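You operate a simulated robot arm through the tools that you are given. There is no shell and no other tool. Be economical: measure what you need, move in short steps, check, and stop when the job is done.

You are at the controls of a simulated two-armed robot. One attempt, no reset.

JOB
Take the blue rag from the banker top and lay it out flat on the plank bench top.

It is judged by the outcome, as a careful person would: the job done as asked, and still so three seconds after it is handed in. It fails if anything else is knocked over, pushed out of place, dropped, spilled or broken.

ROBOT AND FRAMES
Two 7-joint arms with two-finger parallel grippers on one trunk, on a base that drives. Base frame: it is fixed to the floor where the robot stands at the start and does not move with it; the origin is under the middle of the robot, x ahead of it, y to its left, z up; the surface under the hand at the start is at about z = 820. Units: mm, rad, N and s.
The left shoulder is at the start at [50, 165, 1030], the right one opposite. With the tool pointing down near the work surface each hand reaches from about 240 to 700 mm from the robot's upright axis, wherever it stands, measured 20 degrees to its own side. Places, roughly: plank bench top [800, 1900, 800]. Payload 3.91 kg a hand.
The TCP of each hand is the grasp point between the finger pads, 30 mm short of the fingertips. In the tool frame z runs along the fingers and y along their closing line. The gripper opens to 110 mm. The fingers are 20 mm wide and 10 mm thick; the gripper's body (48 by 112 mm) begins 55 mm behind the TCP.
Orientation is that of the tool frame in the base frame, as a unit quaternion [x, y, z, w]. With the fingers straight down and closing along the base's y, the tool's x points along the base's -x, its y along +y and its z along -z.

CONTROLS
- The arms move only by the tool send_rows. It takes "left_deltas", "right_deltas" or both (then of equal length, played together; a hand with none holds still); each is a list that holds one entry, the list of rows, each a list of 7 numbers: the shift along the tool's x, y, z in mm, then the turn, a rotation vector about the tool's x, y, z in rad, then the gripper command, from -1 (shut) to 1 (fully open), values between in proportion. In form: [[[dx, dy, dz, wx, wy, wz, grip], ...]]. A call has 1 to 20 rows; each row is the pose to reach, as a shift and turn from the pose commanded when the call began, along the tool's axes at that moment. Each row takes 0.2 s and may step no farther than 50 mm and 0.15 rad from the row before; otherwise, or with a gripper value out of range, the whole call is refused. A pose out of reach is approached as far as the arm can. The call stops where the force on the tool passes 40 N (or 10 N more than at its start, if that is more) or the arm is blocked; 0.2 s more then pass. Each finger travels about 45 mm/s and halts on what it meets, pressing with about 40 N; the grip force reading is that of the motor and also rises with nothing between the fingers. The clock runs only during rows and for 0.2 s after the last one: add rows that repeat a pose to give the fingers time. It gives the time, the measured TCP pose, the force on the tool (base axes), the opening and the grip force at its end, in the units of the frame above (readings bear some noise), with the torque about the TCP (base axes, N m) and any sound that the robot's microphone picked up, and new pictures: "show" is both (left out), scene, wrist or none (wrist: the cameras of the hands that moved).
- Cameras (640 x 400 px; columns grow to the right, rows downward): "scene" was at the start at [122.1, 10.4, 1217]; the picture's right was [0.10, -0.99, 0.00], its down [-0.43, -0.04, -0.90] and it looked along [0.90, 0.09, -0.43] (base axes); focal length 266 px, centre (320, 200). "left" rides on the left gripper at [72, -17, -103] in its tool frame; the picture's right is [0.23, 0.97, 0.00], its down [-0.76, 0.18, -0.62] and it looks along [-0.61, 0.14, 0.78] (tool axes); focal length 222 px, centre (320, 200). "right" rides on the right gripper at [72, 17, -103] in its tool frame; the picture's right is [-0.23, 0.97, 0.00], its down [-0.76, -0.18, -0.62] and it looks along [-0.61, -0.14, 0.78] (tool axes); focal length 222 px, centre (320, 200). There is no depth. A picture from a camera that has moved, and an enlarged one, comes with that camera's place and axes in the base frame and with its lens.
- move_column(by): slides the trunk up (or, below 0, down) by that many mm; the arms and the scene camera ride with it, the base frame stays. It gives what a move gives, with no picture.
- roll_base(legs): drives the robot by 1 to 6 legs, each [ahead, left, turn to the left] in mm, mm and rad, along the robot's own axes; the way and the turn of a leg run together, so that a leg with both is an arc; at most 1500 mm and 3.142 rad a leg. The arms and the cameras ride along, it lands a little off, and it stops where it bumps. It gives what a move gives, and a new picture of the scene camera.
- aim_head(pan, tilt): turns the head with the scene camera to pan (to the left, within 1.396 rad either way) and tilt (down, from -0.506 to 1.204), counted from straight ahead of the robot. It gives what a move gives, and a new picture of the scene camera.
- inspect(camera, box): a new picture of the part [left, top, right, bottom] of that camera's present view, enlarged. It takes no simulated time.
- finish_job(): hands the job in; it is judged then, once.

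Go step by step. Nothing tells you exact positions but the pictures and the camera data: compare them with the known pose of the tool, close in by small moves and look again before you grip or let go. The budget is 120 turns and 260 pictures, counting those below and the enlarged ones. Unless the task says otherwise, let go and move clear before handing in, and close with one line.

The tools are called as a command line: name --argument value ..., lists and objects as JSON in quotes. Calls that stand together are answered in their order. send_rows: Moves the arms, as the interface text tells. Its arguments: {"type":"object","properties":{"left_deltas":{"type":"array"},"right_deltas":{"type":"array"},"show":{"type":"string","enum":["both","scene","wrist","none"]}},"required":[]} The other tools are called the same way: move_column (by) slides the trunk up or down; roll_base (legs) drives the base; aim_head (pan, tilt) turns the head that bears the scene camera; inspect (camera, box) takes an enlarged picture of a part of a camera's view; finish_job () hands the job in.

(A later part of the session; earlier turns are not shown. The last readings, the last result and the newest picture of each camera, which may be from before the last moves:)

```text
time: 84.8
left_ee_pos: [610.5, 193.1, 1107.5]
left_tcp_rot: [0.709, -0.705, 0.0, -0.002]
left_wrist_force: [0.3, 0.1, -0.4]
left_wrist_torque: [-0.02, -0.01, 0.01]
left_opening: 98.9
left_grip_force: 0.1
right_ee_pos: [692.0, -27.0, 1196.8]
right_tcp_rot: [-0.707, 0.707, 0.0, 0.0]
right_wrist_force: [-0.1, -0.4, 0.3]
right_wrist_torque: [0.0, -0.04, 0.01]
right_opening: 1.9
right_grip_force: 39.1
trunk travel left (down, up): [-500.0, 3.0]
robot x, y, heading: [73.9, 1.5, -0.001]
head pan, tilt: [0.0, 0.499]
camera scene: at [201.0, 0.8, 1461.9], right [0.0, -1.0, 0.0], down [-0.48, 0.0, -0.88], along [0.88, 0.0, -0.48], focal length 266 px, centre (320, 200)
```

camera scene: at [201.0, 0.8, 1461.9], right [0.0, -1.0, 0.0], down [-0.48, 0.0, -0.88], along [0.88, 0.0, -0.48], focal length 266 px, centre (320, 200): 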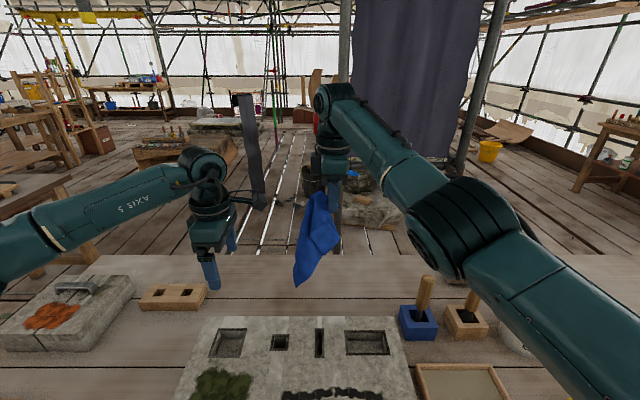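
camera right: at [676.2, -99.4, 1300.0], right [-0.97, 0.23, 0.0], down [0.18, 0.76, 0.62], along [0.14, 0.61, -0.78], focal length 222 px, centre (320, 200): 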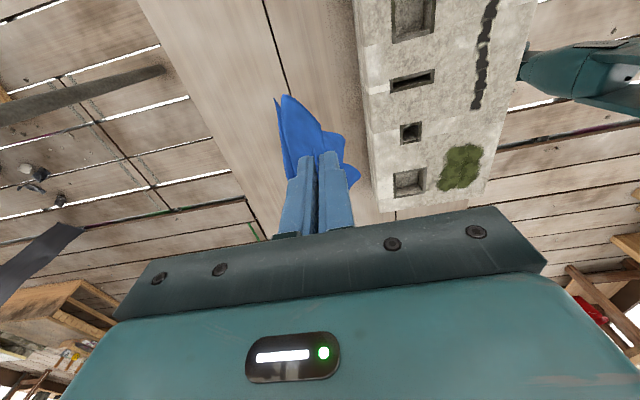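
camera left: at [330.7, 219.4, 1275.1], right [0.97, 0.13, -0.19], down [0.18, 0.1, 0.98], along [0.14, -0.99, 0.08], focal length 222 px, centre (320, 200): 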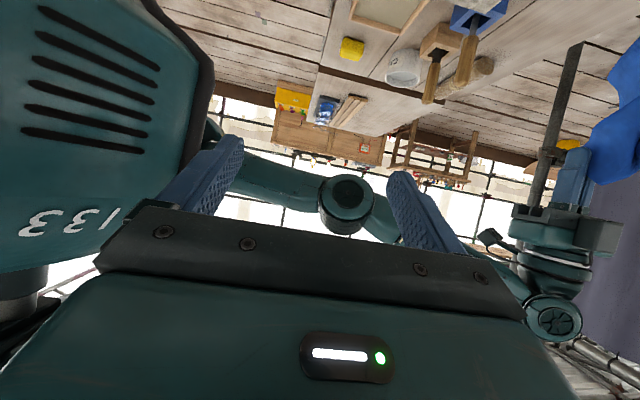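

The left turned fine this way. I'll tilt it toward the cloth and move to a standoff.

send_rows --left_deltas '[[[0, -15, 0, 0, 0.15, 0, 0.8], [5, -30, 15, 0, 0.3, 0, 0.8], [15, -45, 30, 0, 0.45, 0, 0.8], [25, -60, 50, 0, 0.6, 0, 0.8], [35, -75, 70, 0, 0.75, 0, 0.8], [45, -90, 84, 0, 0.8, 0, 0.8], [45, -90, 84, 0, 0.8, 0, 0.8]]]' --show "both"

inspect --camera "scene" --box '[220, 160, 400, 300]'

```text
time: 86.5
left_ee_pos: [700.4, 148.2, 1022.9]
left_tcp_rot: [0.652, -0.651, 0.276, 0.274]
left_wrist_force: [-0.1, -0.8, 0.3]
left_wrist_torque: [-0.05, 0.03, -0.01]
left_opening: 98.7
left_grip_force: 0.1
right_ee_pos: [692.1, -26.2, 1197.7]
right_tcp_rot: [-0.707, 0.707, 0.0, 0.0]
right_wrist_force: [-0.4, 0.1, 0.1]
right_wrist_torque: [-0.05, -0.03, -0.03]
right_opening: 1.8
right_grip_force: 39.7
trunk travel left (down, up): [-500.0, 3.0]
robot x, y, heading: [79.5, 1.3, 0.006]
head pan, tilt: [0.0, 0.499]
camera scene: at [200.7, 1.2, 1461.9], right [0.0, -1.0, 0.0], down [-0.48, 0.0, -0.88], along [0.88, 0.0, -0.48], focal length 266 px, centre (320, 200)
camera left: at [716.5, 172.0, 1147.5], right [-0.97, -0.16, 0.16], down [-0.18, 0.98, -0.11], along [-0.14, -0.14, -0.98], focal length 222 px, centre (320, 200)
```

scene: 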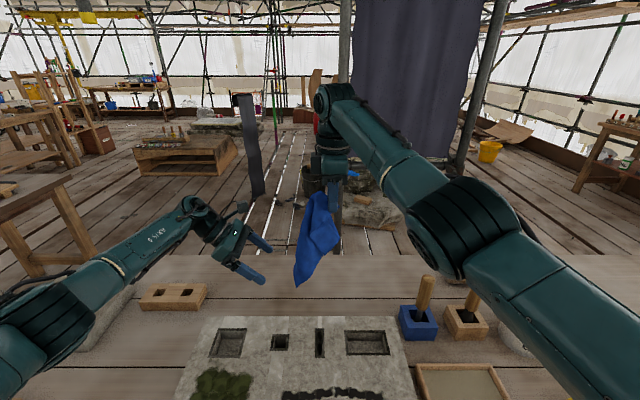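
left: 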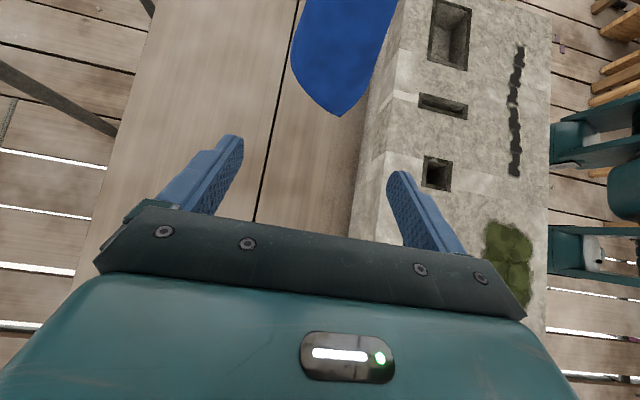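

```text
2.86 times, centred on (310, 230) of scene
camera zoom: at [200.7, 1.2, 1461.9], right [0.0, -1.0, 0.0], down [-0.48, 0.0, -0.88], along [0.88, 0.0, -0.48], focal length 761 px, centre (349, 114)
```

zoom: 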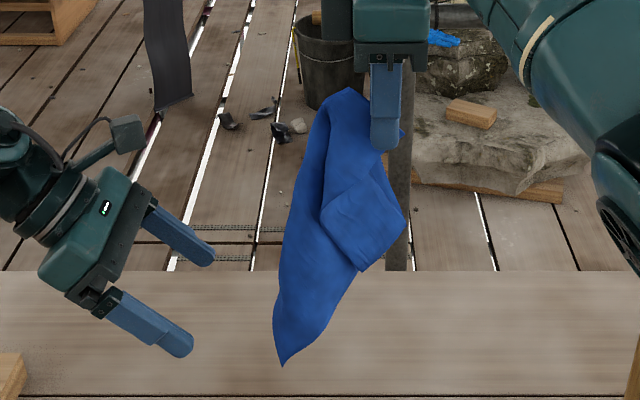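

Q is now at about (682, 58, 947), tapering upward. I'll bring the left pads around the tip and close.

send_rows --left_deltas '[[[8, 8, 30, 0, 0, 0, 0.8], [15, 14, 60, 0, 0, 0, 0.8], [22, 17, 85, 0, 0, 0, 0.8], [22, 17, 97, 0, 0, 0, 0.8], [22, 17, 97, 0, 0, 0, 0.8]]]' --show "wrist"

inspect --camera "scene" --box '[220, 160, 400, 300]'

```text
time: 87.7
left_ee_pos: [683.2, 63.0, 971.4]
left_tcp_rot: [0.653, -0.652, 0.274, 0.272]
left_wrist_force: [0.0, -0.3, 0.2]
left_wrist_torque: [0.01, -0.01, 0.02]
left_opening: 99.2
left_grip_force: 0.0
right_ee_pos: [691.9, -27.0, 1197.3]
right_tcp_rot: [-0.707, 0.707, 0.0, -0.001]
right_wrist_force: [0.1, 0.6, -1.0]
right_wrist_torque: [-0.04, -0.01, 0.0]
right_opening: 2.1
right_grip_force: 39.9
trunk travel left (down, up): [-500.0, 3.0]
robot x, y, heading: [81.1, -0.8, -0.001]
head pan, tilt: [0.0, 0.499]
camera left: at [700.0, 85.8, 1096.5], right [-0.97, -0.16, 0.16], down [-0.18, 0.98, -0.11], along [-0.14, -0.14, -0.98], focal length 222 px, centre (320, 200)
```

left: 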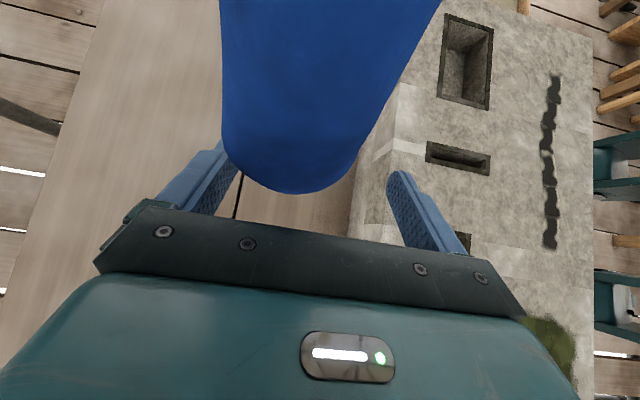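

```text
2.86 times, centred on (310, 230) of scene
camera zoom: at [200.9, 0.9, 1461.9], right [0.0, -1.0, 0.0], down [-0.48, 0.0, -0.88], along [0.88, 0.0, -0.48], focal length 761 px, centre (349, 114)
```

zoom: 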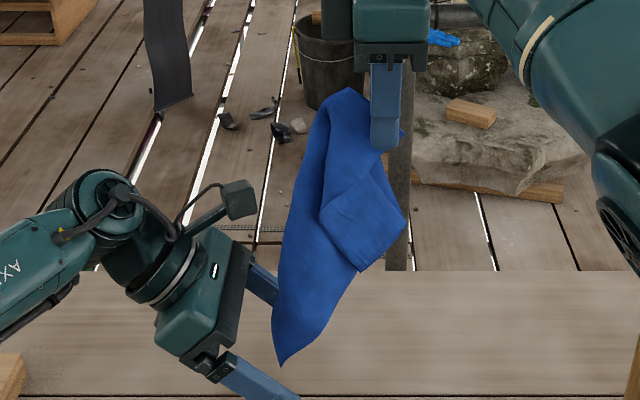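

The lobe is broad across x, and the sheet mostly faces sideways (y), so closing along y gives a cleaner pinch. I'll back off and return the left hand to its plain yaw.

send_rows --left_deltas '[[[-8, 0, -35, 0, 0, 0, 0.8], [-15, 0, -75, 0, 0, 0, 0.8], [-22, 0, -115, 0, 0, 0, 0.8], [-22, 0, -130, 0, -0.15, 0, 0.8], [-22, 0, -130, 0, -0.3, 0, 0.8], [-22, 0, -130, 0, -0.45, 0, 0.8], [-22, 0, -130, 0, -0.6, 0, 0.8], [-22, 0, -130, 0, -0.75, 0, 0.8], [-22, 0, -130, 0, -0.8, 0, 0.8]]]' --show "none"

send_rows --left_deltas '[[[0, 15, 0, 0, 0, 0.15, 0.8], [0, 30, 0, 0, 0, 0.3, 0.8], [0, 45, 0, 0, 0, 0.45, 0.8], [0, 60, 0, 0, 0, 0.6, 0.8], [0, 75, 0, 0, 0, 0.75, 0.8], [0, 90, 0, 0, 0, 0.9, 0.8], [0, 105, 0, 0, 0, 1.05, 0.8], [0, 120, 0, 0, 0, 1.2, 0.8], [0, 130, 0, 0, 0, 1.35, 0.8], [0, 130, 0, 0, 0, 1.5, 0.8], [0, 130, 0, 0, 0, 1.571, 0.8]]]' --show "none"

```text
time: 89.7
left_ee_pos: [681.9, 171.9, 1048.3]
left_tcp_rot: [0.708, -0.706, -0.002, -0.002]
left_wrist_force: [-0.2, -1.3, -0.3]
left_wrist_torque: [0.0, -0.03, 0.01]
left_opening: 99.2
left_grip_force: 0.0
right_ee_pos: [691.6, -26.0, 1198.0]
right_tcp_rot: [-0.707, 0.707, -0.001, 0.0]
right_wrist_force: [-0.7, -0.4, -0.7]
right_wrist_torque: [0.0, -0.01, -0.02]
right_opening: 2.3
right_grip_force: 40.2
trunk travel left (down, up): [-500.0, 3.0]
robot x, y, heading: [78.1, -1.3, -0.002]
head pan, tilt: [0.0, 0.499]
```

```text
time: 92.0
left_ee_pos: [552.0, 171.8, 1046.1]
left_tcp_rot: [0.001, 1.0, 0.002, 0.001]
left_wrist_force: [-0.5, -0.1, 0.4]
left_wrist_torque: [-0.02, -0.01, -0.01]
left_opening: 98.9
left_grip_force: 0.0
right_ee_pos: [692.1, -27.3, 1196.7]
right_tcp_rot: [-0.707, 0.707, 0.0, 0.0]
right_wrist_force: [1.2, 0.1, -0.1]
right_wrist_torque: [-0.04, 0.0, 0.0]
right_opening: 1.9
right_grip_force: 40.0
trunk travel left (down, up): [-500.0, 3.0]
robot x, y, heading: [80.0, -0.4, 0.004]
head pan, tilt: [0.0, 0.499]
```

send_rows --left_deltas '[[[0, -20, 0, 0, -0.15, 0, 0.8], [-10, -40, 0, 0, -0.3, 0, 0.8], [-20, -60, 0, 0, -0.45, 0, 0.8], [-35, -80, 5, 0, -0.6, 0, 0.8], [-50, -100, 10, 0, -0.75, 0, 0.8], [-59, -117, 14, 0, -0.8, 0, 0.8], [-59, -117, 14, 0, -0.8, 0, 0.8]]]' --show "both"

inspect --camera "scene" --box '[220, 160, 400, 300]'

```text
time: 93.7
left_ee_pos: [612.3, 55.6, 1033.3]
left_tcp_rot: [0.0, 0.921, 0.001, 0.39]
left_wrist_force: [0.0, -0.5, -0.2]
left_wrist_torque: [0.0, 0.03, -0.02]
left_opening: 98.9
left_grip_force: 0.0
right_ee_pos: [691.9, -27.5, 1197.1]
right_tcp_rot: [-0.707, 0.707, 0.0, 0.0]
right_wrist_force: [0.2, -0.2, 0.0]
right_wrist_torque: [0.02, -0.03, -0.03]
right_opening: 2.0
right_grip_force: 40.4
trunk travel left (down, up): [-500.0, 3.0]
robot x, y, heading: [78.1, -1.5, -0.002]
head pan, tilt: [0.0, 0.499]
camera scene: at [200.9, 1.1, 1461.9], right [0.0, -1.0, 0.0], down [-0.48, 0.0, -0.88], along [0.88, 0.0, -0.48], focal length 266 px, centre (320, 200)
camera left: at [487.0, 37.8, 1052.5], right [-0.16, 0.97, -0.16], down [0.08, 0.17, 0.98], along [0.98, 0.14, -0.11], focal length 222 px, centre (320, 200)
```

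scene: 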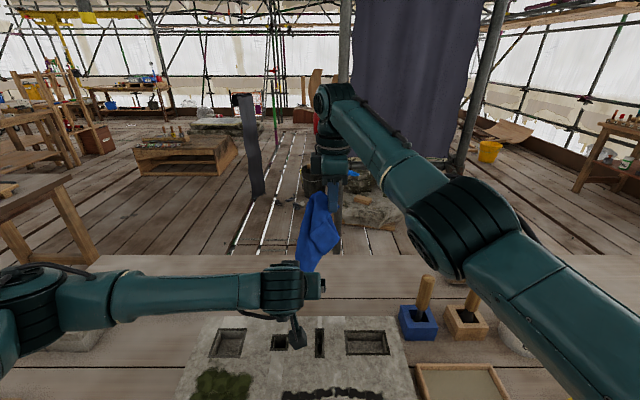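
left: 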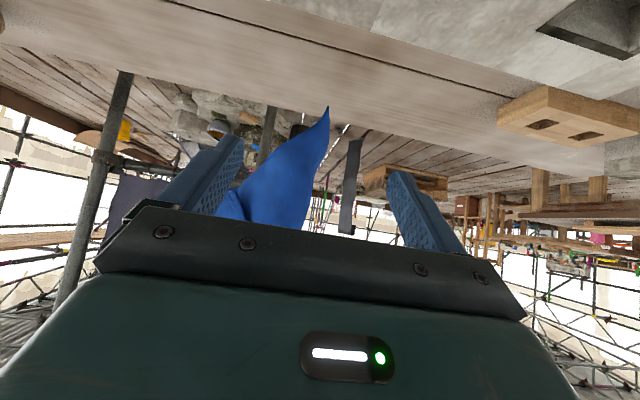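

```text
2.86 times, centred on (310, 230) of scene
camera zoom: at [200.9, 1.1, 1461.9], right [0.0, -1.0, 0.0], down [-0.48, 0.0, -0.88], along [0.88, 0.0, -0.48], focal length 761 px, centre (349, 114)
```

zoom: 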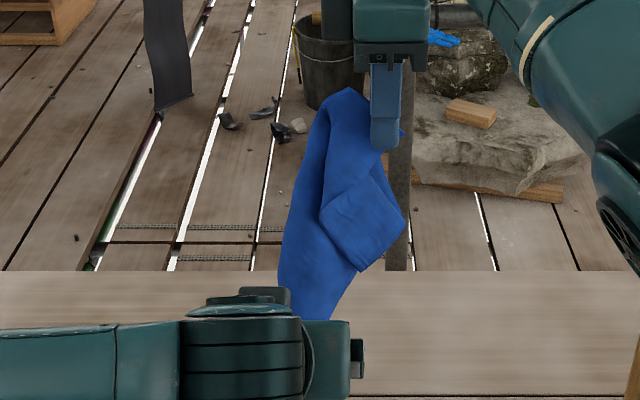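

The corner Q shows as a clean point centred between the left fingers at (682, 59, 944). I'll advance and close on it.

send_rows --left_deltas '[[[1, 2, 35, 0, 0, 0, 0.8], [2, 2, 65, 0, 0, 0, 0.8], [3, 2, 85, 0, 0, 0, 0.8], [3, 2, 94, 0, 0, 0, 0.8], [3, 2, 94, 0, 0, 0, 0.4], [3, 2, 94, 0, 0, 0, 0], [3, 2, 94, 0, 0, 0, -0.4], [3, 2, 94, 0, 0, 0, -0.8], [3, 2, 94, 0, 0, 0, -1], [3, 2, 94, 0, 0, 0, -1], [3, 2, 94, 0, 0, 0, -1], [3, 2, 94, 0, 0, 0, -1], [3, 2, 94, 0, 0, 0, -1], [3, 2, 94, 0, 0, 0, -1]]]' --show "wrist"

inspect --camera "left" --box '[220, 60, 440, 240]'

```text
time: 96.7
left_ee_pos: [677.1, 56.5, 964.7]
left_tcp_rot: [-0.001, 0.921, 0.002, 0.39]
left_wrist_force: [0.2, 0.5, 0.2]
left_wrist_torque: [-0.05, 0.03, -0.02]
left_opening: 1.9
left_grip_force: 39.9
right_ee_pos: [691.8, -26.8, 1196.4]
right_tcp_rot: [0.707, -0.707, 0.0, 0.001]
right_wrist_force: [-0.9, -0.5, -0.9]
right_wrist_torque: [0.01, -0.03, -0.01]
right_opening: 2.1
right_grip_force: 39.5
trunk travel left (down, up): [-500.0, 3.0]
robot x, y, heading: [77.6, -1.8, -0.002]
head pan, tilt: [0.0, 0.499]
camera left: at [552.9, 39.1, 986.0], right [-0.16, 0.97, -0.16], down [0.08, 0.17, 0.98], along [0.98, 0.14, -0.11], focal length 222 px, centre (320, 200)
```

left: 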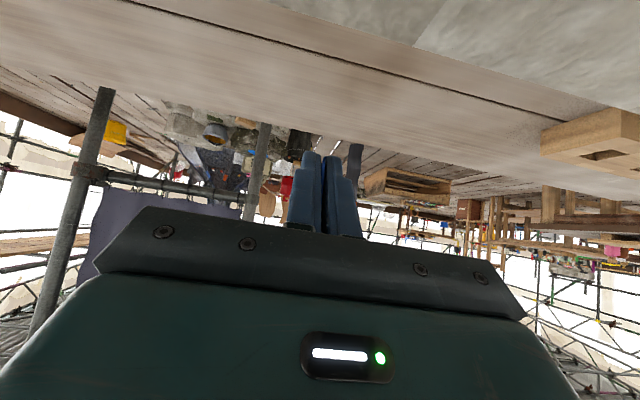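

```text
2.22 times, centred on (330, 150) of left
camera zoom: at [552.9, 39.1, 986.0], right [-0.16, 0.97, -0.16], down [0.08, 0.17, 0.98], along [0.98, 0.14, -0.11], focal length 494 px, centre (298, 311)
```

zoom: 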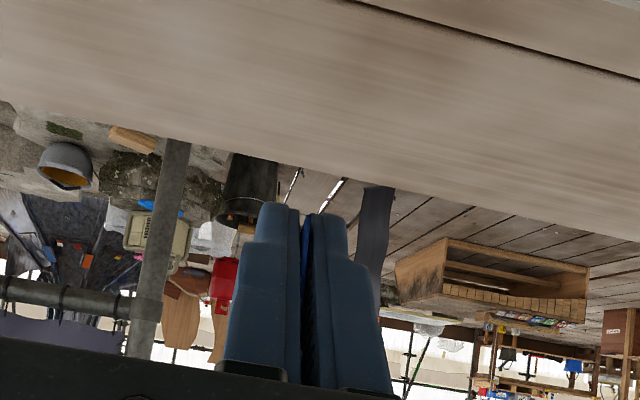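

Left now holds Q by a single layer (1.9 mm). I'll raise it level with the right hand and spread the two apart to see which edge this is.

send_rows --left_deltas '[[[-24, 15, -27, 0, 0, 0, -1], [-48, 30, -54, 0, 0, 0, -1], [-72, 45, -80, 0, 0, 0, -1], [-96, 60, -107, 0, 0, 0, -1], [-120, 80, -134, 0, 0, 0, -1], [-144, 100, -161, 0, 0, 0, -1], [-144, 100, -161, 0, 0, 0, -1]]]' --show "scene"

inspect --camera "scene" --box '[200, 120, 400, 280]'

```text
time: 98.2
left_ee_pos: [662.0, 157.7, 1181.2]
left_tcp_rot: [0.001, 0.921, 0.001, 0.39]
left_wrist_force: [0.9, 0.4, -1.1]
left_wrist_torque: [-0.01, 0.0, 0.02]
left_opening: 2.0
left_grip_force: 40.2
right_ee_pos: [692.7, -28.1, 1196.2]
right_tcp_rot: [-0.707, 0.708, 0.0, -0.001]
right_wrist_force: [-0.6, 0.5, -0.5]
right_wrist_torque: [0.01, -0.02, -0.01]
right_opening: 1.7
right_grip_force: 40.3
trunk travel left (down, up): [-500.0, 3.0]
robot x, y, heading: [78.4, 0.3, 0.003]
head pan, tilt: [0.0, 0.499]
camera scene: at [201.3, 0.6, 1461.8], right [0.0, -1.0, 0.0], down [-0.48, 0.0, -0.88], along [0.88, 0.0, -0.48], focal length 266 px, centre (320, 200)
```

scene: 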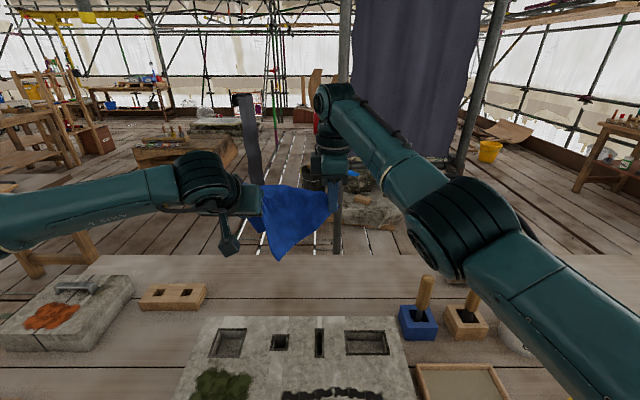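

```text
2.50 times, centred on (300, 200) of scene
camera zoom: at [201.3, 0.6, 1461.8], right [0.0, -1.0, 0.0], down [-0.48, 0.0, -0.88], along [0.88, 0.0, -0.48], focal length 666 px, centre (370, 200)
```

zoom: 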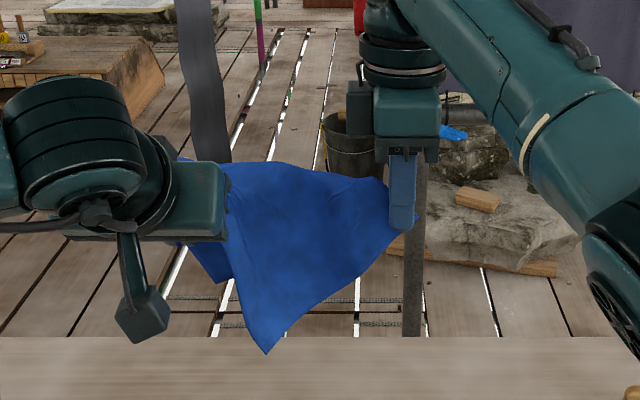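

send_rows --left_deltas '[[[0, 15, 0, 0, 0, 0, -1], [0, 30, 0, 0, 0, 0, -1], [0, 45, 0, 0, 0, 0, -1], [0, 60, 0, 0, 0, 0, -1], [0, 60, 0, 0, 0, 0, -1]]]' --show "none"

inspect --camera "scene" --box '[200, 120, 400, 280]'

inspect --camera "right" --box '[120, 20, 480, 240]'

```text
time: 99.5
left_ee_pos: [660.9, 216.2, 1180.4]
left_tcp_rot: [0.0, 0.921, 0.002, 0.39]
left_wrist_force: [-0.8, -1.8, 0.1]
left_wrist_torque: [0.07, 0.02, 0.0]
left_opening: 1.8
left_grip_force: 39.8
right_ee_pos: [691.8, -27.4, 1196.3]
right_tcp_rot: [0.708, -0.707, 0.0, 0.0]
right_wrist_force: [-0.2, 1.9, 0.8]
right_wrist_torque: [0.01, 0.0, -0.01]
right_opening: 1.8
right_grip_force: 40.7
trunk travel left (down, up): [-500.0, 3.0]
robot x, y, heading: [79.8, 1.8, 0.004]
head pan, tilt: [0.0, 0.499]
```

```text
2.50 times, centred on (300, 200) of scene
camera zoom: at [201.1, 0.6, 1461.9], right [0.0, -1.0, 0.0], down [-0.48, 0.0, -0.88], along [0.88, 0.0, -0.48], focal length 666 px, centre (370, 200)
```

zoom: 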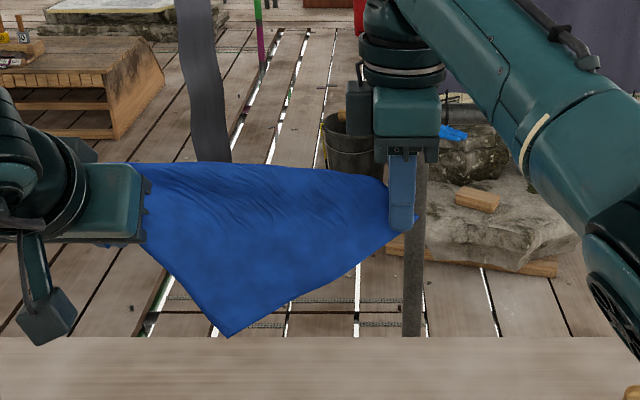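

```text
1.78 times, centred on (300, 130) of right
camera zoom: at [676.3, -99.4, 1299.9], right [-0.97, 0.23, 0.0], down [0.18, 0.76, 0.62], along [0.14, 0.61, -0.78], focal length 395 px, centre (356, 324)
```

zoom: 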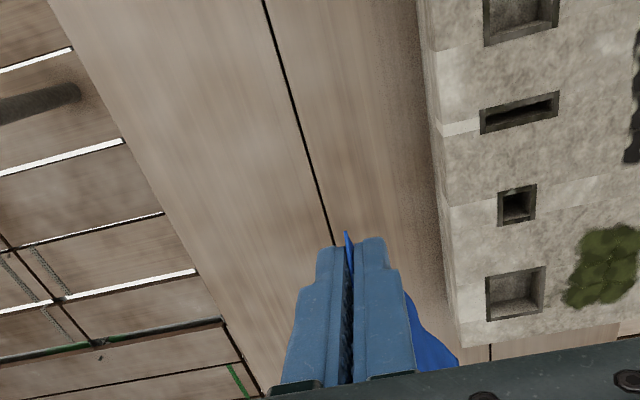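

The bottom corner (V) is square and only one shows, so the hands hold opposite corners and V is adjacent to both. I'll let go with the left, back off along the fingers, and find V hanging from the right hand.

send_rows --left_deltas '[[[0, -40, 0, 0, 0, 0, -1], [0, -60, 0, 0, 0, 0, -0.6], [0, -60, 0, 0, 0, 0, 0], [0, -60, 0, 0, 0, 0, 0.5], [0, -60, -30, 0, 0, 0, 0.8], [0, -40, -70, 0, 0, 0, 0.8], [0, -40, -110, 0, 0, 0, 0.8], [0, -40, -110, 0, 0, 0, 0.8], [0, -40, -110, 0, 0, 0, 0.8], [0, -40, -110, 0, 0, 0, 0.8], [0, -40, -110, 0, 0, 0, 0.8], [0, -40, -110, 0, 0, 0, 0.8], [0, -40, -110, 0, 0, 0, 0.8]]]' --show "both"

inspect --camera "scene" --box '[220, 140, 400, 300]'

```text
time: 102.2
left_ee_pos: [582.2, 177.4, 1255.6]
left_tcp_rot: [0.0, 0.921, 0.002, 0.39]
left_wrist_force: [0.4, 0.8, 0.2]
left_wrist_torque: [-0.01, 0.0, -0.04]
left_opening: 98.9
left_grip_force: 0.1
right_ee_pos: [691.5, -26.5, 1196.4]
right_tcp_rot: [-0.707, 0.707, 0.001, 0.0]
right_wrist_force: [0.3, 0.0, 0.4]
right_wrist_torque: [0.0, 0.0, -0.03]
right_opening: 1.9
right_grip_force: 40.1
trunk travel left (down, up): [-500.0, 3.0]
robot x, y, heading: [80.0, -4.3, -0.003]
head pan, tilt: [0.0, 0.499]
camera scene: at [201.0, 0.9, 1461.9], right [0.0, -1.0, 0.0], down [-0.48, 0.0, -0.88], along [0.88, 0.0, -0.48], focal length 266 px, centre (320, 200)
camera left: at [458.3, 158.8, 1276.4], right [-0.16, 0.97, -0.16], down [0.08, 0.17, 0.98], along [0.98, 0.14, -0.11], focal length 222 px, centre (320, 200)
```

scene: 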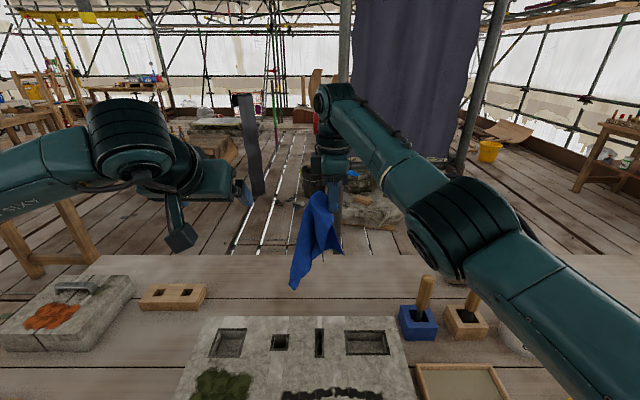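
left: 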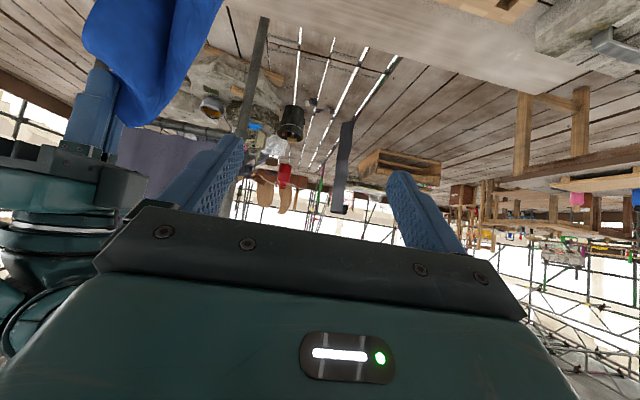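

```text
2.50 times, centred on (310, 220) of scene
camera zoom: at [201.0, 0.9, 1461.9], right [0.0, -1.0, 0.0], down [-0.48, 0.0, -0.88], along [0.88, 0.0, -0.48], focal length 666 px, centre (345, 150)
```

zoom: 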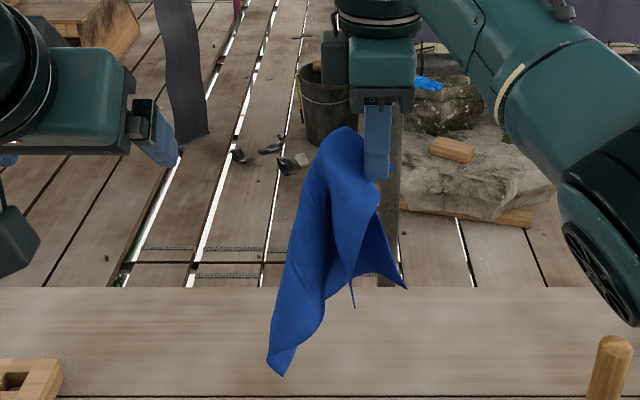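

Now I see separate corners: Q lowest, a thin tip V in front near (660, -6, 1052), and V' to the right. V's flap is edge-on to the robot, which suits the left hand's present attitude. I'll move left to a standoff before V.

send_rows --left_deltas '[[[30, -30, 15, 0, 0, 0, 0.8], [55, -65, 35, 0, 0, 0, 0.8], [75, -105, 55, 0, 0, 0, 0.8], [90, -145, 70, 0, 0, 0, 0.8], [92, -175, 75, 0, 0, 0, 0.8], [92, -178, 80, 0, 0, 0, 0.8]]]' --show "both"

inspect --camera "left" --box '[180, 0, 460, 240]'

```text
time: 103.7
left_ee_pos: [576.6, -1.1, 1135.9]
left_tcp_rot: [0.0, 0.921, 0.002, 0.391]
left_wrist_force: [-0.4, 0.0, 0.5]
left_wrist_torque: [-0.03, 0.03, -0.01]
left_opening: 98.7
left_grip_force: 0.0
right_ee_pos: [692.2, -27.2, 1195.5]
right_tcp_rot: [-0.707, 0.707, 0.0, 0.0]
right_wrist_force: [-0.4, 0.8, -0.4]
right_wrist_torque: [-0.02, -0.01, 0.0]
right_opening: 1.9
right_grip_force: 40.1
trunk travel left (down, up): [-500.0, 3.0]
robot x, y, heading: [79.7, 0.3, 0.0]
head pan, tilt: [0.0, 0.499]
camera scene: at [201.1, 1.2, 1461.9], right [0.0, -1.0, 0.0], down [-0.48, 0.0, -0.88], along [0.88, 0.0, -0.48], focal length 266 px, centre (320, 200)
camera left: at [451.6, -18.6, 1155.3], right [-0.16, 0.97, -0.16], down [0.08, 0.17, 0.98], along [0.98, 0.14, -0.11], focal length 222 px, centre (320, 200)
```

scene: 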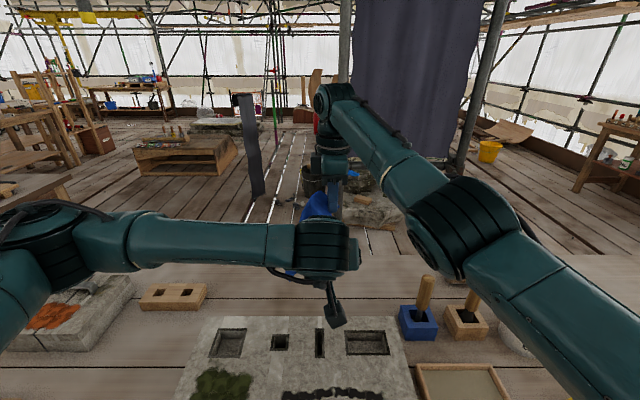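
left: 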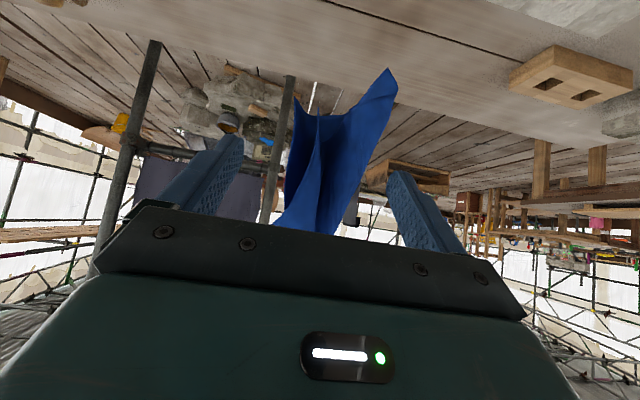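

```text
1.67 times, centred on (320, 120) of left
camera zoom: at [451.6, -18.6, 1155.3], right [-0.16, 0.97, -0.16], down [0.08, 0.17, 0.98], along [0.98, 0.14, -0.11], focal length 370 px, centre (320, 333)
```

zoom: 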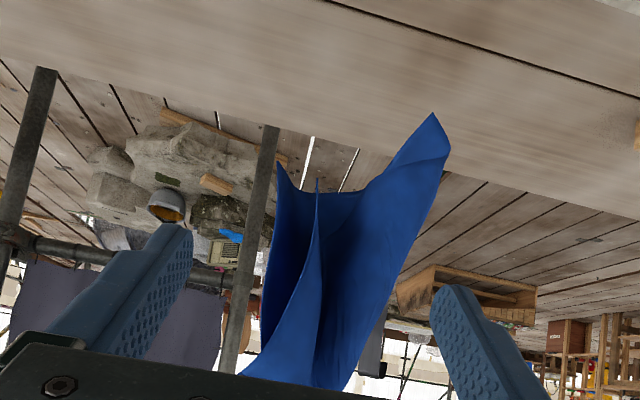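

V ≈ (685, -5, 1030), with other layers close behind it, so I'll narrow the opening to 40 mm and approach in two stages.

send_rows --left_deltas '[[[-3, -2, 25, 0, 0, 0, 0.3], [-5, -4, 50, 0, 0, 0, -0.1], [-7, -5, 75, 0, 0, 0, -0.27], [-9, -5, 95, 0, 0, 0, -0.27], [-9, -5, 95, 0, 0, 0, -0.27]]]' --show "none"

inspect --camera "left" --box '[200, 20, 440, 220]'

```text
time: 104.8
left_ee_pos: [651.4, -5.2, 1075.6]
left_tcp_rot: [0.0, 0.921, 0.002, 0.39]
left_wrist_force: [0.3, -0.3, 0.0]
left_wrist_torque: [-0.01, -0.01, 0.01]
left_opening: 40.0
left_grip_force: 0.1
right_ee_pos: [692.5, -27.0, 1197.7]
right_tcp_rot: [-0.707, 0.707, -0.001, 0.0]
right_wrist_force: [-0.3, 0.2, -0.7]
right_wrist_torque: [-0.02, -0.04, 0.02]
right_opening: 1.8
right_grip_force: 39.6
trunk travel left (down, up): [-500.0, 3.0]
robot x, y, heading: [76.9, 2.0, -0.003]
head pan, tilt: [0.0, 0.499]
```

```text
2.00 times, centred on (320, 120) of left
camera zoom: at [526.8, -23.2, 1095.2], right [-0.16, 0.97, -0.16], down [0.08, 0.17, 0.98], along [0.98, 0.14, -0.11], focal length 444 px, centre (320, 360)
```

zoom: 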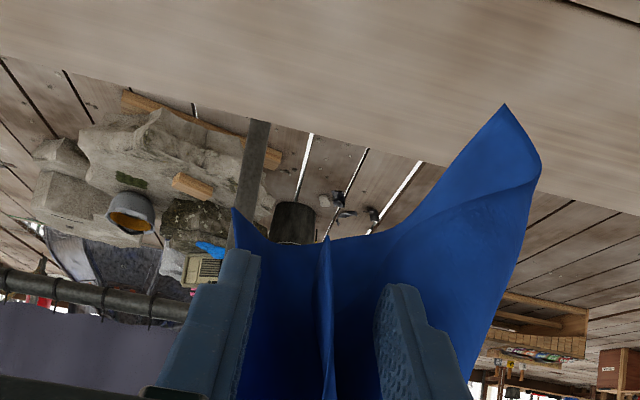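

V is centred between the fingers. I'll go in 32 mm and close.

send_rows --left_deltas '[[[0, 0, 18, 0, 0, 0, -0.27], [0, 0, 33, 0, 0, 0, -0.27], [0, 0, 33, 0, 0, 0, -0.5], [0, 0, 33, 0, 0, 0, -0.8], [0, 0, 33, 0, 0, 0, -1], [0, 0, 33, 0, 0, 0, -1], [0, 0, 33, 0, 0, 0, -1], [0, 0, 33, 0, 0, 0, -1]]]' --show "none"

inspect --camera "left" --box '[200, 20, 440, 220]'

```text
time: 106.7
left_ee_pos: [675.4, -6.3, 1051.6]
left_tcp_rot: [0.0, 0.921, 0.002, 0.39]
left_wrist_force: [-0.3, -1.2, -0.6]
left_wrist_torque: [0.0, 0.01, -0.02]
left_opening: 1.9
left_grip_force: 39.8
right_ee_pos: [691.1, -26.1, 1196.2]
right_tcp_rot: [0.707, -0.707, 0.0, 0.001]
right_wrist_force: [1.7, -0.5, 0.2]
right_wrist_torque: [-0.02, -0.02, -0.01]
right_opening: 2.0
right_grip_force: 39.9
trunk travel left (down, up): [-500.0, 3.0]
robot x, y, heading: [82.4, 0.2, -0.003]
head pan, tilt: [0.0, 0.499]
```

```text
2.00 times, centred on (320, 120) of left
camera zoom: at [550.5, -23.5, 1072.5], right [-0.16, 0.97, -0.16], down [0.08, 0.17, 0.98], along [0.98, 0.14, -0.11], focal length 444 px, centre (320, 360)
```

zoom: 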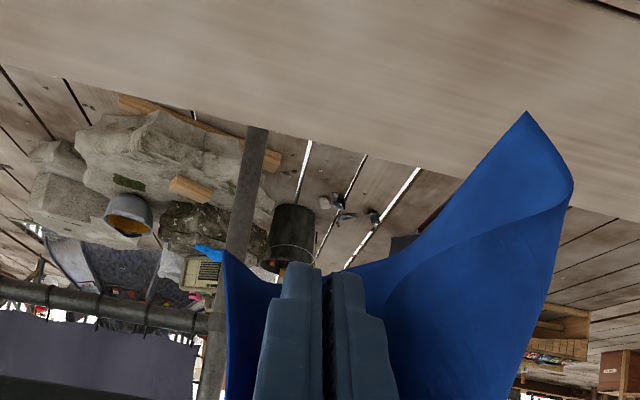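

Single layer held again (1.9 mm). I'll raise and spread the left hand to see whether this edge opens the cloth out.

send_rows --left_deltas '[[[-22, 20, -25, 0, 0, 0, -1], [-45, 45, -50, 0, 0, 0, -1], [-67, 75, -75, 0, 0, 0, -1], [-89, 105, -101, 0, 0, 0, -1], [-89, 135, -101, 0, 0, 0, -1], [-89, 165, -101, 0, 0, 0, -1], [-89, 165, -101, 0, 0, 0, -1], [-89, 165, -101, 0, 0, 0, -1]]]' --show "scene"

inspect --camera "scene" --box '[200, 120, 400, 300]'

```text
time: 108.5
left_ee_pos: [664.5, 156.8, 1187.3]
left_tcp_rot: [0.005, 0.92, -0.002, 0.391]
left_wrist_force: [6.1, -29.9, -2.6]
left_wrist_torque: [0.73, 0.05, 0.13]
left_opening: 1.8
left_grip_force: 39.8
right_ee_pos: [689.6, -23.0, 1195.7]
right_tcp_rot: [0.711, -0.704, -0.002, -0.001]
right_wrist_force: [-5.2, 30.6, 2.6]
right_wrist_torque: [0.02, 0.03, 0.15]
right_opening: 1.9
right_grip_force: 40.0
trunk travel left (down, up): [-500.0, 3.0]
robot x, y, heading: [76.8, 0.0, 0.001]
head pan, tilt: [0.0, 0.499]
camera scene: at [200.9, 1.1, 1461.9], right [0.0, -1.0, 0.0], down [-0.48, 0.0, -0.88], along [0.88, 0.0, -0.48], focal length 266 px, centre (320, 200)
```

scene: 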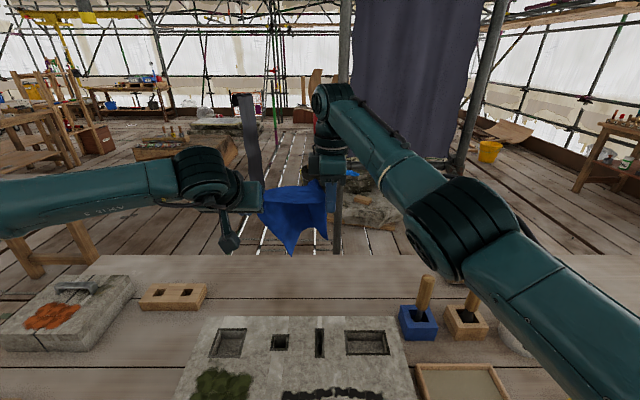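

```text
2.22 times, centred on (300, 210) of scene
camera zoom: at [200.9, 1.1, 1461.9], right [0.0, -1.0, 0.0], down [-0.48, 0.0, -0.88], along [0.88, 0.0, -0.48], focal length 592 px, centre (364, 178)
```

zoom: 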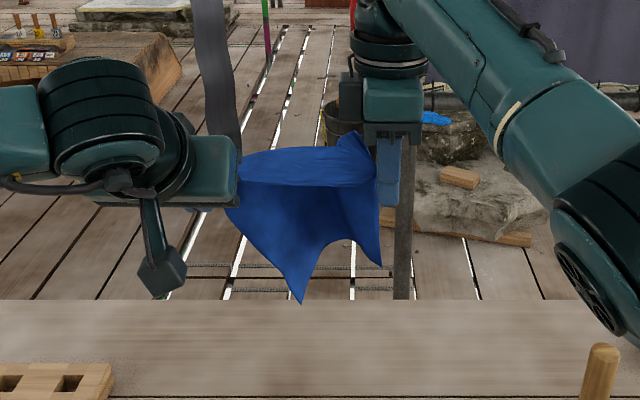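

Tension rises at about 180 mm, so this is the 200 mm edge with two free corners hanging below, as wanted. I'll ease the tension by 14 mm and look.

send_rows --left_deltas '[[[0, -8, 0, 0, 0, 0, -1], [0, -16, 0, 0, 0, 0, -1], [0, -16, 0, 0, 0, 0, -1], [0, -16, 0, 0, 0, 0, -1], [0, -16, 0, 0, 0, 0, -1], [0, -16, 0, 0, 0, 0, -1]]]' --show "none"

inspect --camera "scene" --box '[220, 140, 380, 280]'

inspect --camera "left" --box '[100, 0, 420, 240]'

inspect --camera "right" --box '[160, 0, 480, 240]'

```text
time: 109.8
left_ee_pos: [663.7, 142.8, 1187.6]
left_tcp_rot: [0.0, 0.921, 0.003, 0.39]
left_wrist_force: [1.6, -8.6, -1.5]
left_wrist_torque: [0.25, 0.01, 0.03]
left_opening: 2.0
left_grip_force: 39.6
right_ee_pos: [691.4, -26.3, 1195.8]
right_tcp_rot: [-0.707, 0.708, 0.0, -0.001]
right_wrist_force: [-1.2, 8.5, 0.4]
right_wrist_torque: [0.04, 0.04, 0.07]
right_opening: 2.0
right_grip_force: 40.0
trunk travel left (down, up): [-500.0, 3.0]
robot x, y, heading: [79.8, -2.0, -0.005]
head pan, tilt: [0.0, 0.499]
```

```text
2.86 times, centred on (300, 210) of scene
camera zoom: at [201.0, 0.8, 1461.9], right [0.0, -1.0, 0.0], down [-0.48, 0.0, -0.88], along [0.88, 0.0, -0.48], focal length 761 px, centre (377, 171)
```

zoom: 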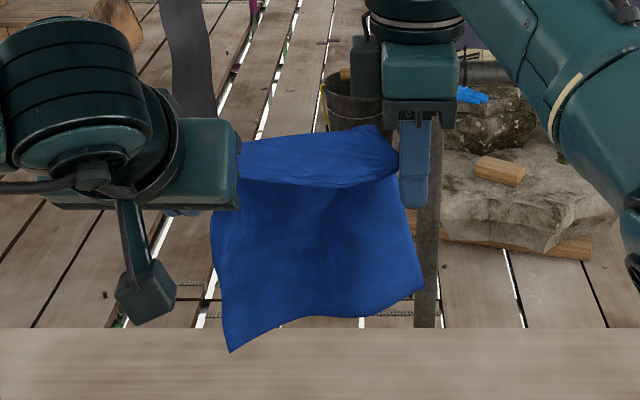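

```text
1.67 times, centred on (260, 120) of left
camera zoom: at [539.6, 124.9, 1207.6], right [-0.16, 0.97, -0.16], down [0.08, 0.17, 0.98], along [0.98, 0.14, -0.11], focal length 370 px, centre (420, 333)
```

zoom: 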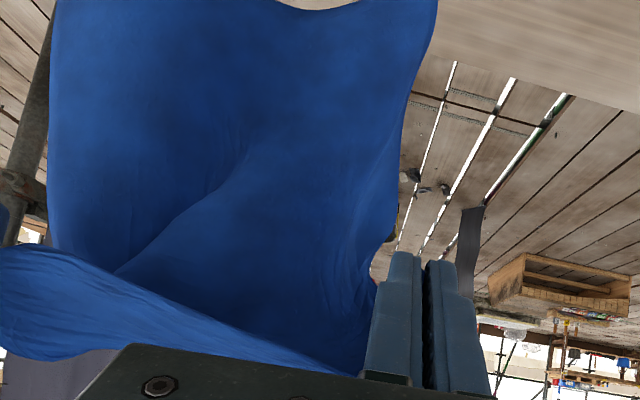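

```text
1.67 times, centred on (320, 120) of right
camera zoom: at [676.3, -99.6, 1299.9], right [-0.97, 0.23, 0.0], down [0.18, 0.76, 0.62], along [0.14, 0.61, -0.78], focal length 370 px, centre (320, 333)
```

zoom: 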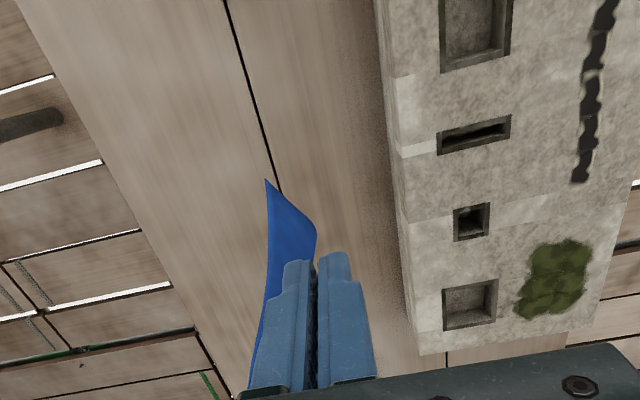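

The cloth now hangs open like a curtain between the hands. I'll raise both hands together so its hem clears the stone.

send_rows --left_deltas '[[[-14, -1, -14, 0, 0, 0, -1], [-29, -2, -28, 0, 0, 0, -1], [-43, -4, -42, 0, 0, 0, -1], [-51, -4, -49, 0, 0, 0, -1], [-51, -4, -49, 0, 0, 0, -1]]]' --right_deltas '[[[0, 0, -20, 0, 0, 0, -1], [0, 0, -40, 0, 0, 0, -1], [0, 0, -60, 0, 0, 0, -1], [0, 0, -70, 0, 0, 0, -1], [0, 0, -70, 0, 0, 0, -1]]]' --show "scene"

```text
time: 111.0
left_ee_pos: [664.0, 139.6, 1257.5]
left_tcp_rot: [-0.001, 0.921, 0.002, 0.39]
left_wrist_force: [1.3, -6.8, -1.4]
left_wrist_torque: [0.17, 0.02, -0.02]
left_opening: 1.8
left_grip_force: 40.2
right_ee_pos: [680.7, -30.1, 1261.9]
right_tcp_rot: [0.707, -0.707, 0.001, -0.001]
right_wrist_force: [-1.5, 7.2, 1.6]
right_wrist_torque: [-0.03, 0.03, 0.02]
right_opening: 1.9
right_grip_force: 39.8
right hand out of reach, approached as far as the arm can: row 2, 3, 4, 5
trunk travel left (down, up): [-500.0, 3.0]
robot x, y, heading: [77.9, -0.4, 0.002]
head pan, tilt: [0.0, 0.499]
camera scene: at [200.4, 1.3, 1461.9], right [0.0, -1.0, 0.0], down [-0.48, 0.0, -0.88], along [0.88, 0.0, -0.48], focal length 266 px, centre (320, 200)
```

scene: 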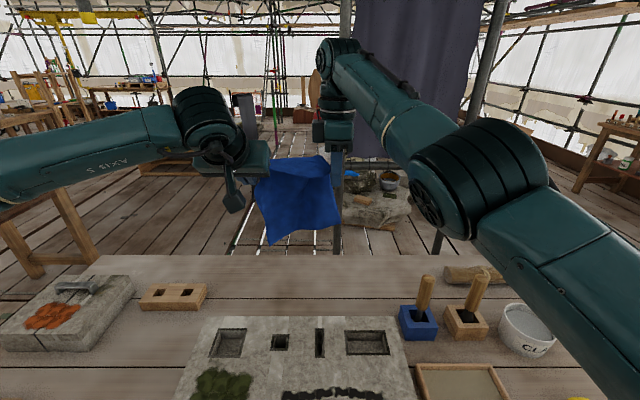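

The hem clears everything. Before driving, I'll look to the left rear and at the bench.

aim_head --pan 1.396 --tilt 0.4

aim_head --pan -1.396 --tilt 0.5

```text
time: 112.6
left_ee_pos: [664.4, 137.7, 1257.9]
left_tcp_rot: [-0.001, 0.921, 0.002, 0.39]
left_wrist_force: [0.6, -7.3, -1.3]
left_wrist_torque: [0.21, 0.01, 0.01]
left_opening: 2.1
left_grip_force: 39.8
right_ee_pos: [681.9, -31.2, 1261.2]
right_tcp_rot: [-0.707, 0.707, -0.001, 0.0]
right_wrist_force: [-0.6, 7.1, 1.6]
right_wrist_torque: [0.05, 0.0, 0.03]
right_opening: 2.0
right_grip_force: 40.3
trunk travel left (down, up): [-500.0, 3.0]
robot x, y, heading: [80.6, -3.5, 0.002]
head pan, tilt: [1.396, 0.4]
camera scene: at [126.2, 92.1, 1471.0], right [0.98, -0.17, 0.0], down [-0.07, -0.38, -0.92], along [0.16, 0.91, -0.39], focal length 266 px, centre (320, 200)
```

scene: 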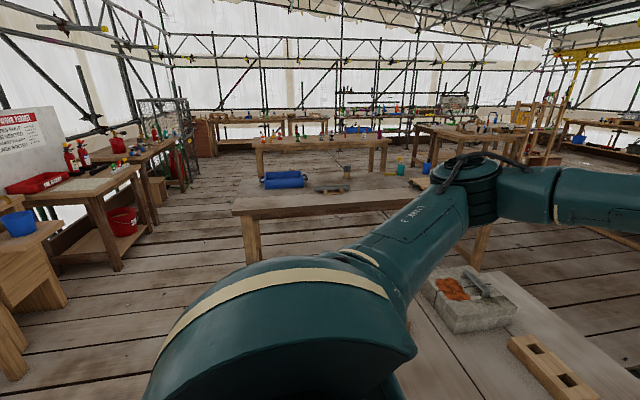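

```text
time: 115.0
left_ee_pos: [663.4, 139.0, 1258.3]
left_tcp_rot: [0.001, 0.921, 0.002, 0.39]
left_wrist_force: [0.2, -6.8, -1.1]
left_wrist_torque: [0.22, 0.01, 0.01]
left_opening: 2.0
left_grip_force: 39.9
right_ee_pos: [681.3, -31.8, 1261.5]
right_tcp_rot: [0.707, -0.707, 0.0, -0.001]
right_wrist_force: [-0.8, 7.2, 1.6]
right_wrist_torque: [0.01, 0.02, 0.03]
right_opening: 1.6
right_grip_force: 40.3
trunk travel left (down, up): [-500.0, 3.0]
robot x, y, heading: [80.1, -1.9, -0.004]
head pan, tilt: [-1.396, 0.499]
camera scene: at [125.9, -88.7, 1461.9], right [-0.98, -0.17, 0.0], down [-0.08, 0.47, -0.88], along [0.15, -0.86, -0.48], focal length 266 px, centre (320, 200)
```

scene: 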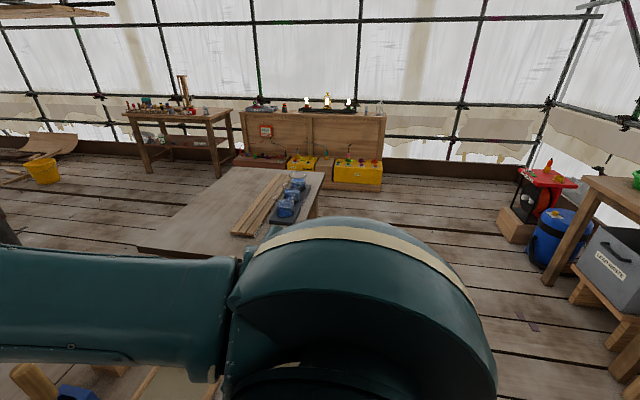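

Clear ground behind and to the left. The bench front at x≈0–150, ahead of the blue tray, looks free. I'll back off, turn left, and drive part of the way.

roll_base --legs '[[-480, 0, 0]]'

aim_head --pan 0.0 --tilt 0.5

```text
time: 117.9
left_ee_pos: [179.1, 140.1, 1257.8]
left_tcp_rot: [0.0, 0.921, 0.002, 0.39]
left_wrist_force: [0.6, -7.3, -1.0]
left_wrist_torque: [0.18, 0.05, 0.01]
left_opening: 2.1
left_grip_force: 40.5
right_ee_pos: [195.9, -30.8, 1263.1]
right_tcp_rot: [-0.707, 0.707, 0.0, 0.001]
right_wrist_force: [-1.1, 7.4, 0.5]
right_wrist_torque: [0.01, 0.0, 0.03]
right_opening: 1.9
right_grip_force: 39.6
trunk travel left (down, up): [-500.0, 3.0]
robot x, y, heading: [-405.4, 0.1, 0.003]
head pan, tilt: [-1.396, 0.499]
camera scene: at [-359.7, -88.7, 1461.9], right [-0.98, -0.17, 0.0], down [-0.08, 0.47, -0.88], along [0.15, -0.86, -0.48], focal length 266 px, centre (320, 200)
```

scene: 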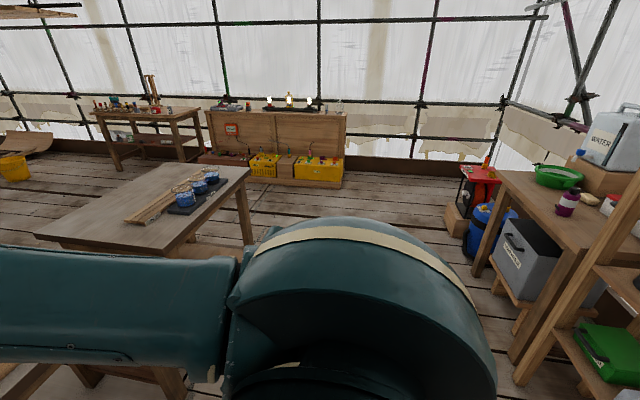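

```text
time: 119.5
left_ee_pos: [178.5, 138.7, 1258.2]
left_tcp_rot: [0.001, 0.921, 0.001, 0.39]
left_wrist_force: [1.5, -7.2, -1.3]
left_wrist_torque: [0.23, -0.01, 0.03]
left_opening: 2.1
left_grip_force: 39.9
right_ee_pos: [196.5, -31.3, 1261.1]
right_tcp_rot: [0.708, -0.707, 0.0, -0.001]
right_wrist_force: [-1.5, 6.7, 1.1]
right_wrist_torque: [-0.01, -0.02, 0.03]
right_opening: 2.2
right_grip_force: 40.1
trunk travel left (down, up): [-500.0, 3.0]
robot x, y, heading: [-405.2, 3.0, -0.002]
head pan, tilt: [0.0, 0.499]
camera scene: at [-284.2, 0.8, 1461.9], right [0.0, -1.0, 0.0], down [-0.48, 0.0, -0.88], along [0.88, 0.0, -0.48], focal length 266 px, centre (320, 200)
```

scene: 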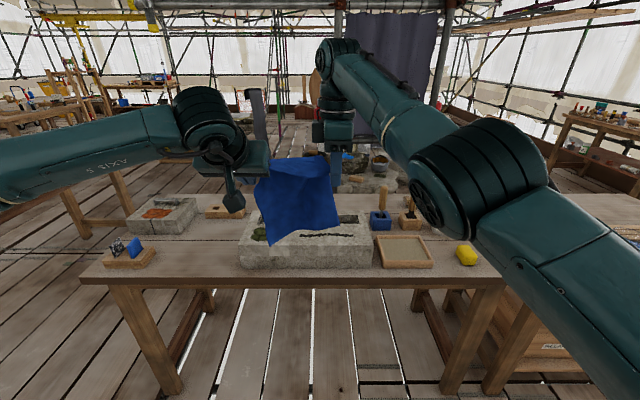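

The banker's left end is at y≈780, as needed. Now I'll turn left and drive up the side.

roll_base --legs '[[0, 0, 1.571], [700, 0, 0]]'

```text
time: 127.1
left_ee_pos: [-547.7, 1276.8, 1259.0]
left_tcp_rot: [-0.651, 0.651, 0.276, 0.274]
left_wrist_force: [3.8, 1.1, -0.2]
left_wrist_torque: [-0.03, 0.11, -0.07]
left_opening: 1.8
left_grip_force: 40.2
right_ee_pos: [-378.6, 1293.4, 1261.9]
right_tcp_rot: [1.0, 0.0, 0.001, 0.0]
right_wrist_force: [-5.6, -0.4, 1.4]
right_wrist_torque: [0.01, 0.02, -0.03]
right_opening: 1.8
right_grip_force: 39.3
trunk travel left (down, up): [-500.0, 3.0]
robot x, y, heading: [-410.7, 688.6, 1.566]
head pan, tilt: [0.0, 0.499]
camera scene: at [-408.1, 812.1, 1461.8], right [1.0, 0.0, 0.0], down [0.0, -0.48, -0.88], along [0.0, 0.88, -0.48], focal length 266 px, centre (320, 200)
```

scene: 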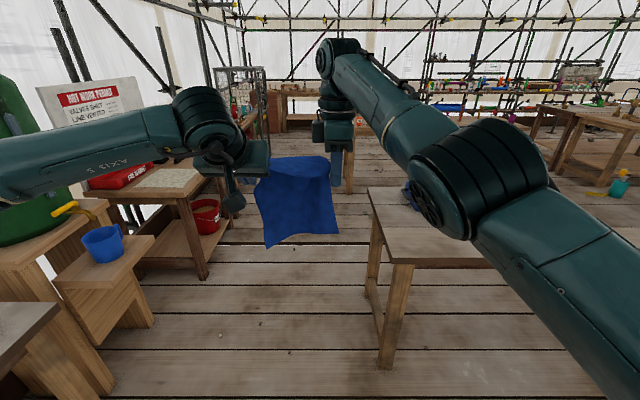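

Bench's near-left corner is at about (-150, 1528). I'll drive ahead and then slide right so the cloth is over the bench front.

roll_base --legs '[[390, 0, 0], [0, -490, 0]]'

```text
time: 134.0
left_ee_pos: [-52.9, 1662.2, 1259.2]
left_tcp_rot: [0.654, -0.648, -0.279, -0.273]
left_wrist_force: [4.0, -0.1, -1.5]
left_wrist_torque: [-0.02, 0.09, -0.05]
left_opening: 1.9
left_grip_force: 40.0
right_ee_pos: [116.7, 1681.7, 1262.1]
right_tcp_rot: [1.0, 0.005, 0.0, -0.001]
right_wrist_force: [-4.6, -0.8, 0.2]
right_wrist_torque: [-0.03, 0.0, -0.02]
right_opening: 2.1
right_grip_force: 39.8
trunk travel left (down, up): [-500.0, 3.0]
robot x, y, heading: [87.9, 1080.8, 1.585]
head pan, tilt: [0.0, 0.499]
camera scene: at [91.5, 1200.4, 1461.9], right [1.0, 0.01, 0.0], down [0.0, -0.48, -0.88], along [-0.01, 0.88, -0.48], focal length 266 px, centre (320, 200)
```

scene: 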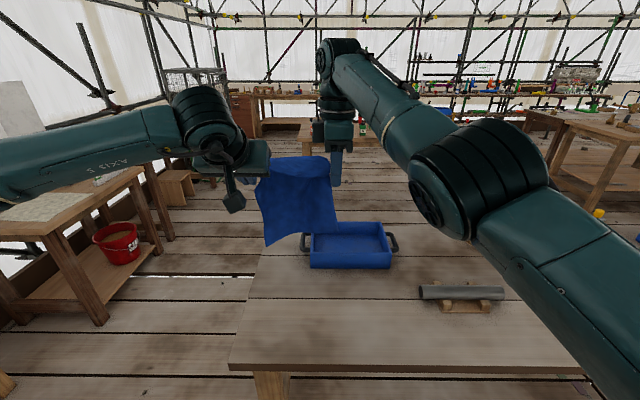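

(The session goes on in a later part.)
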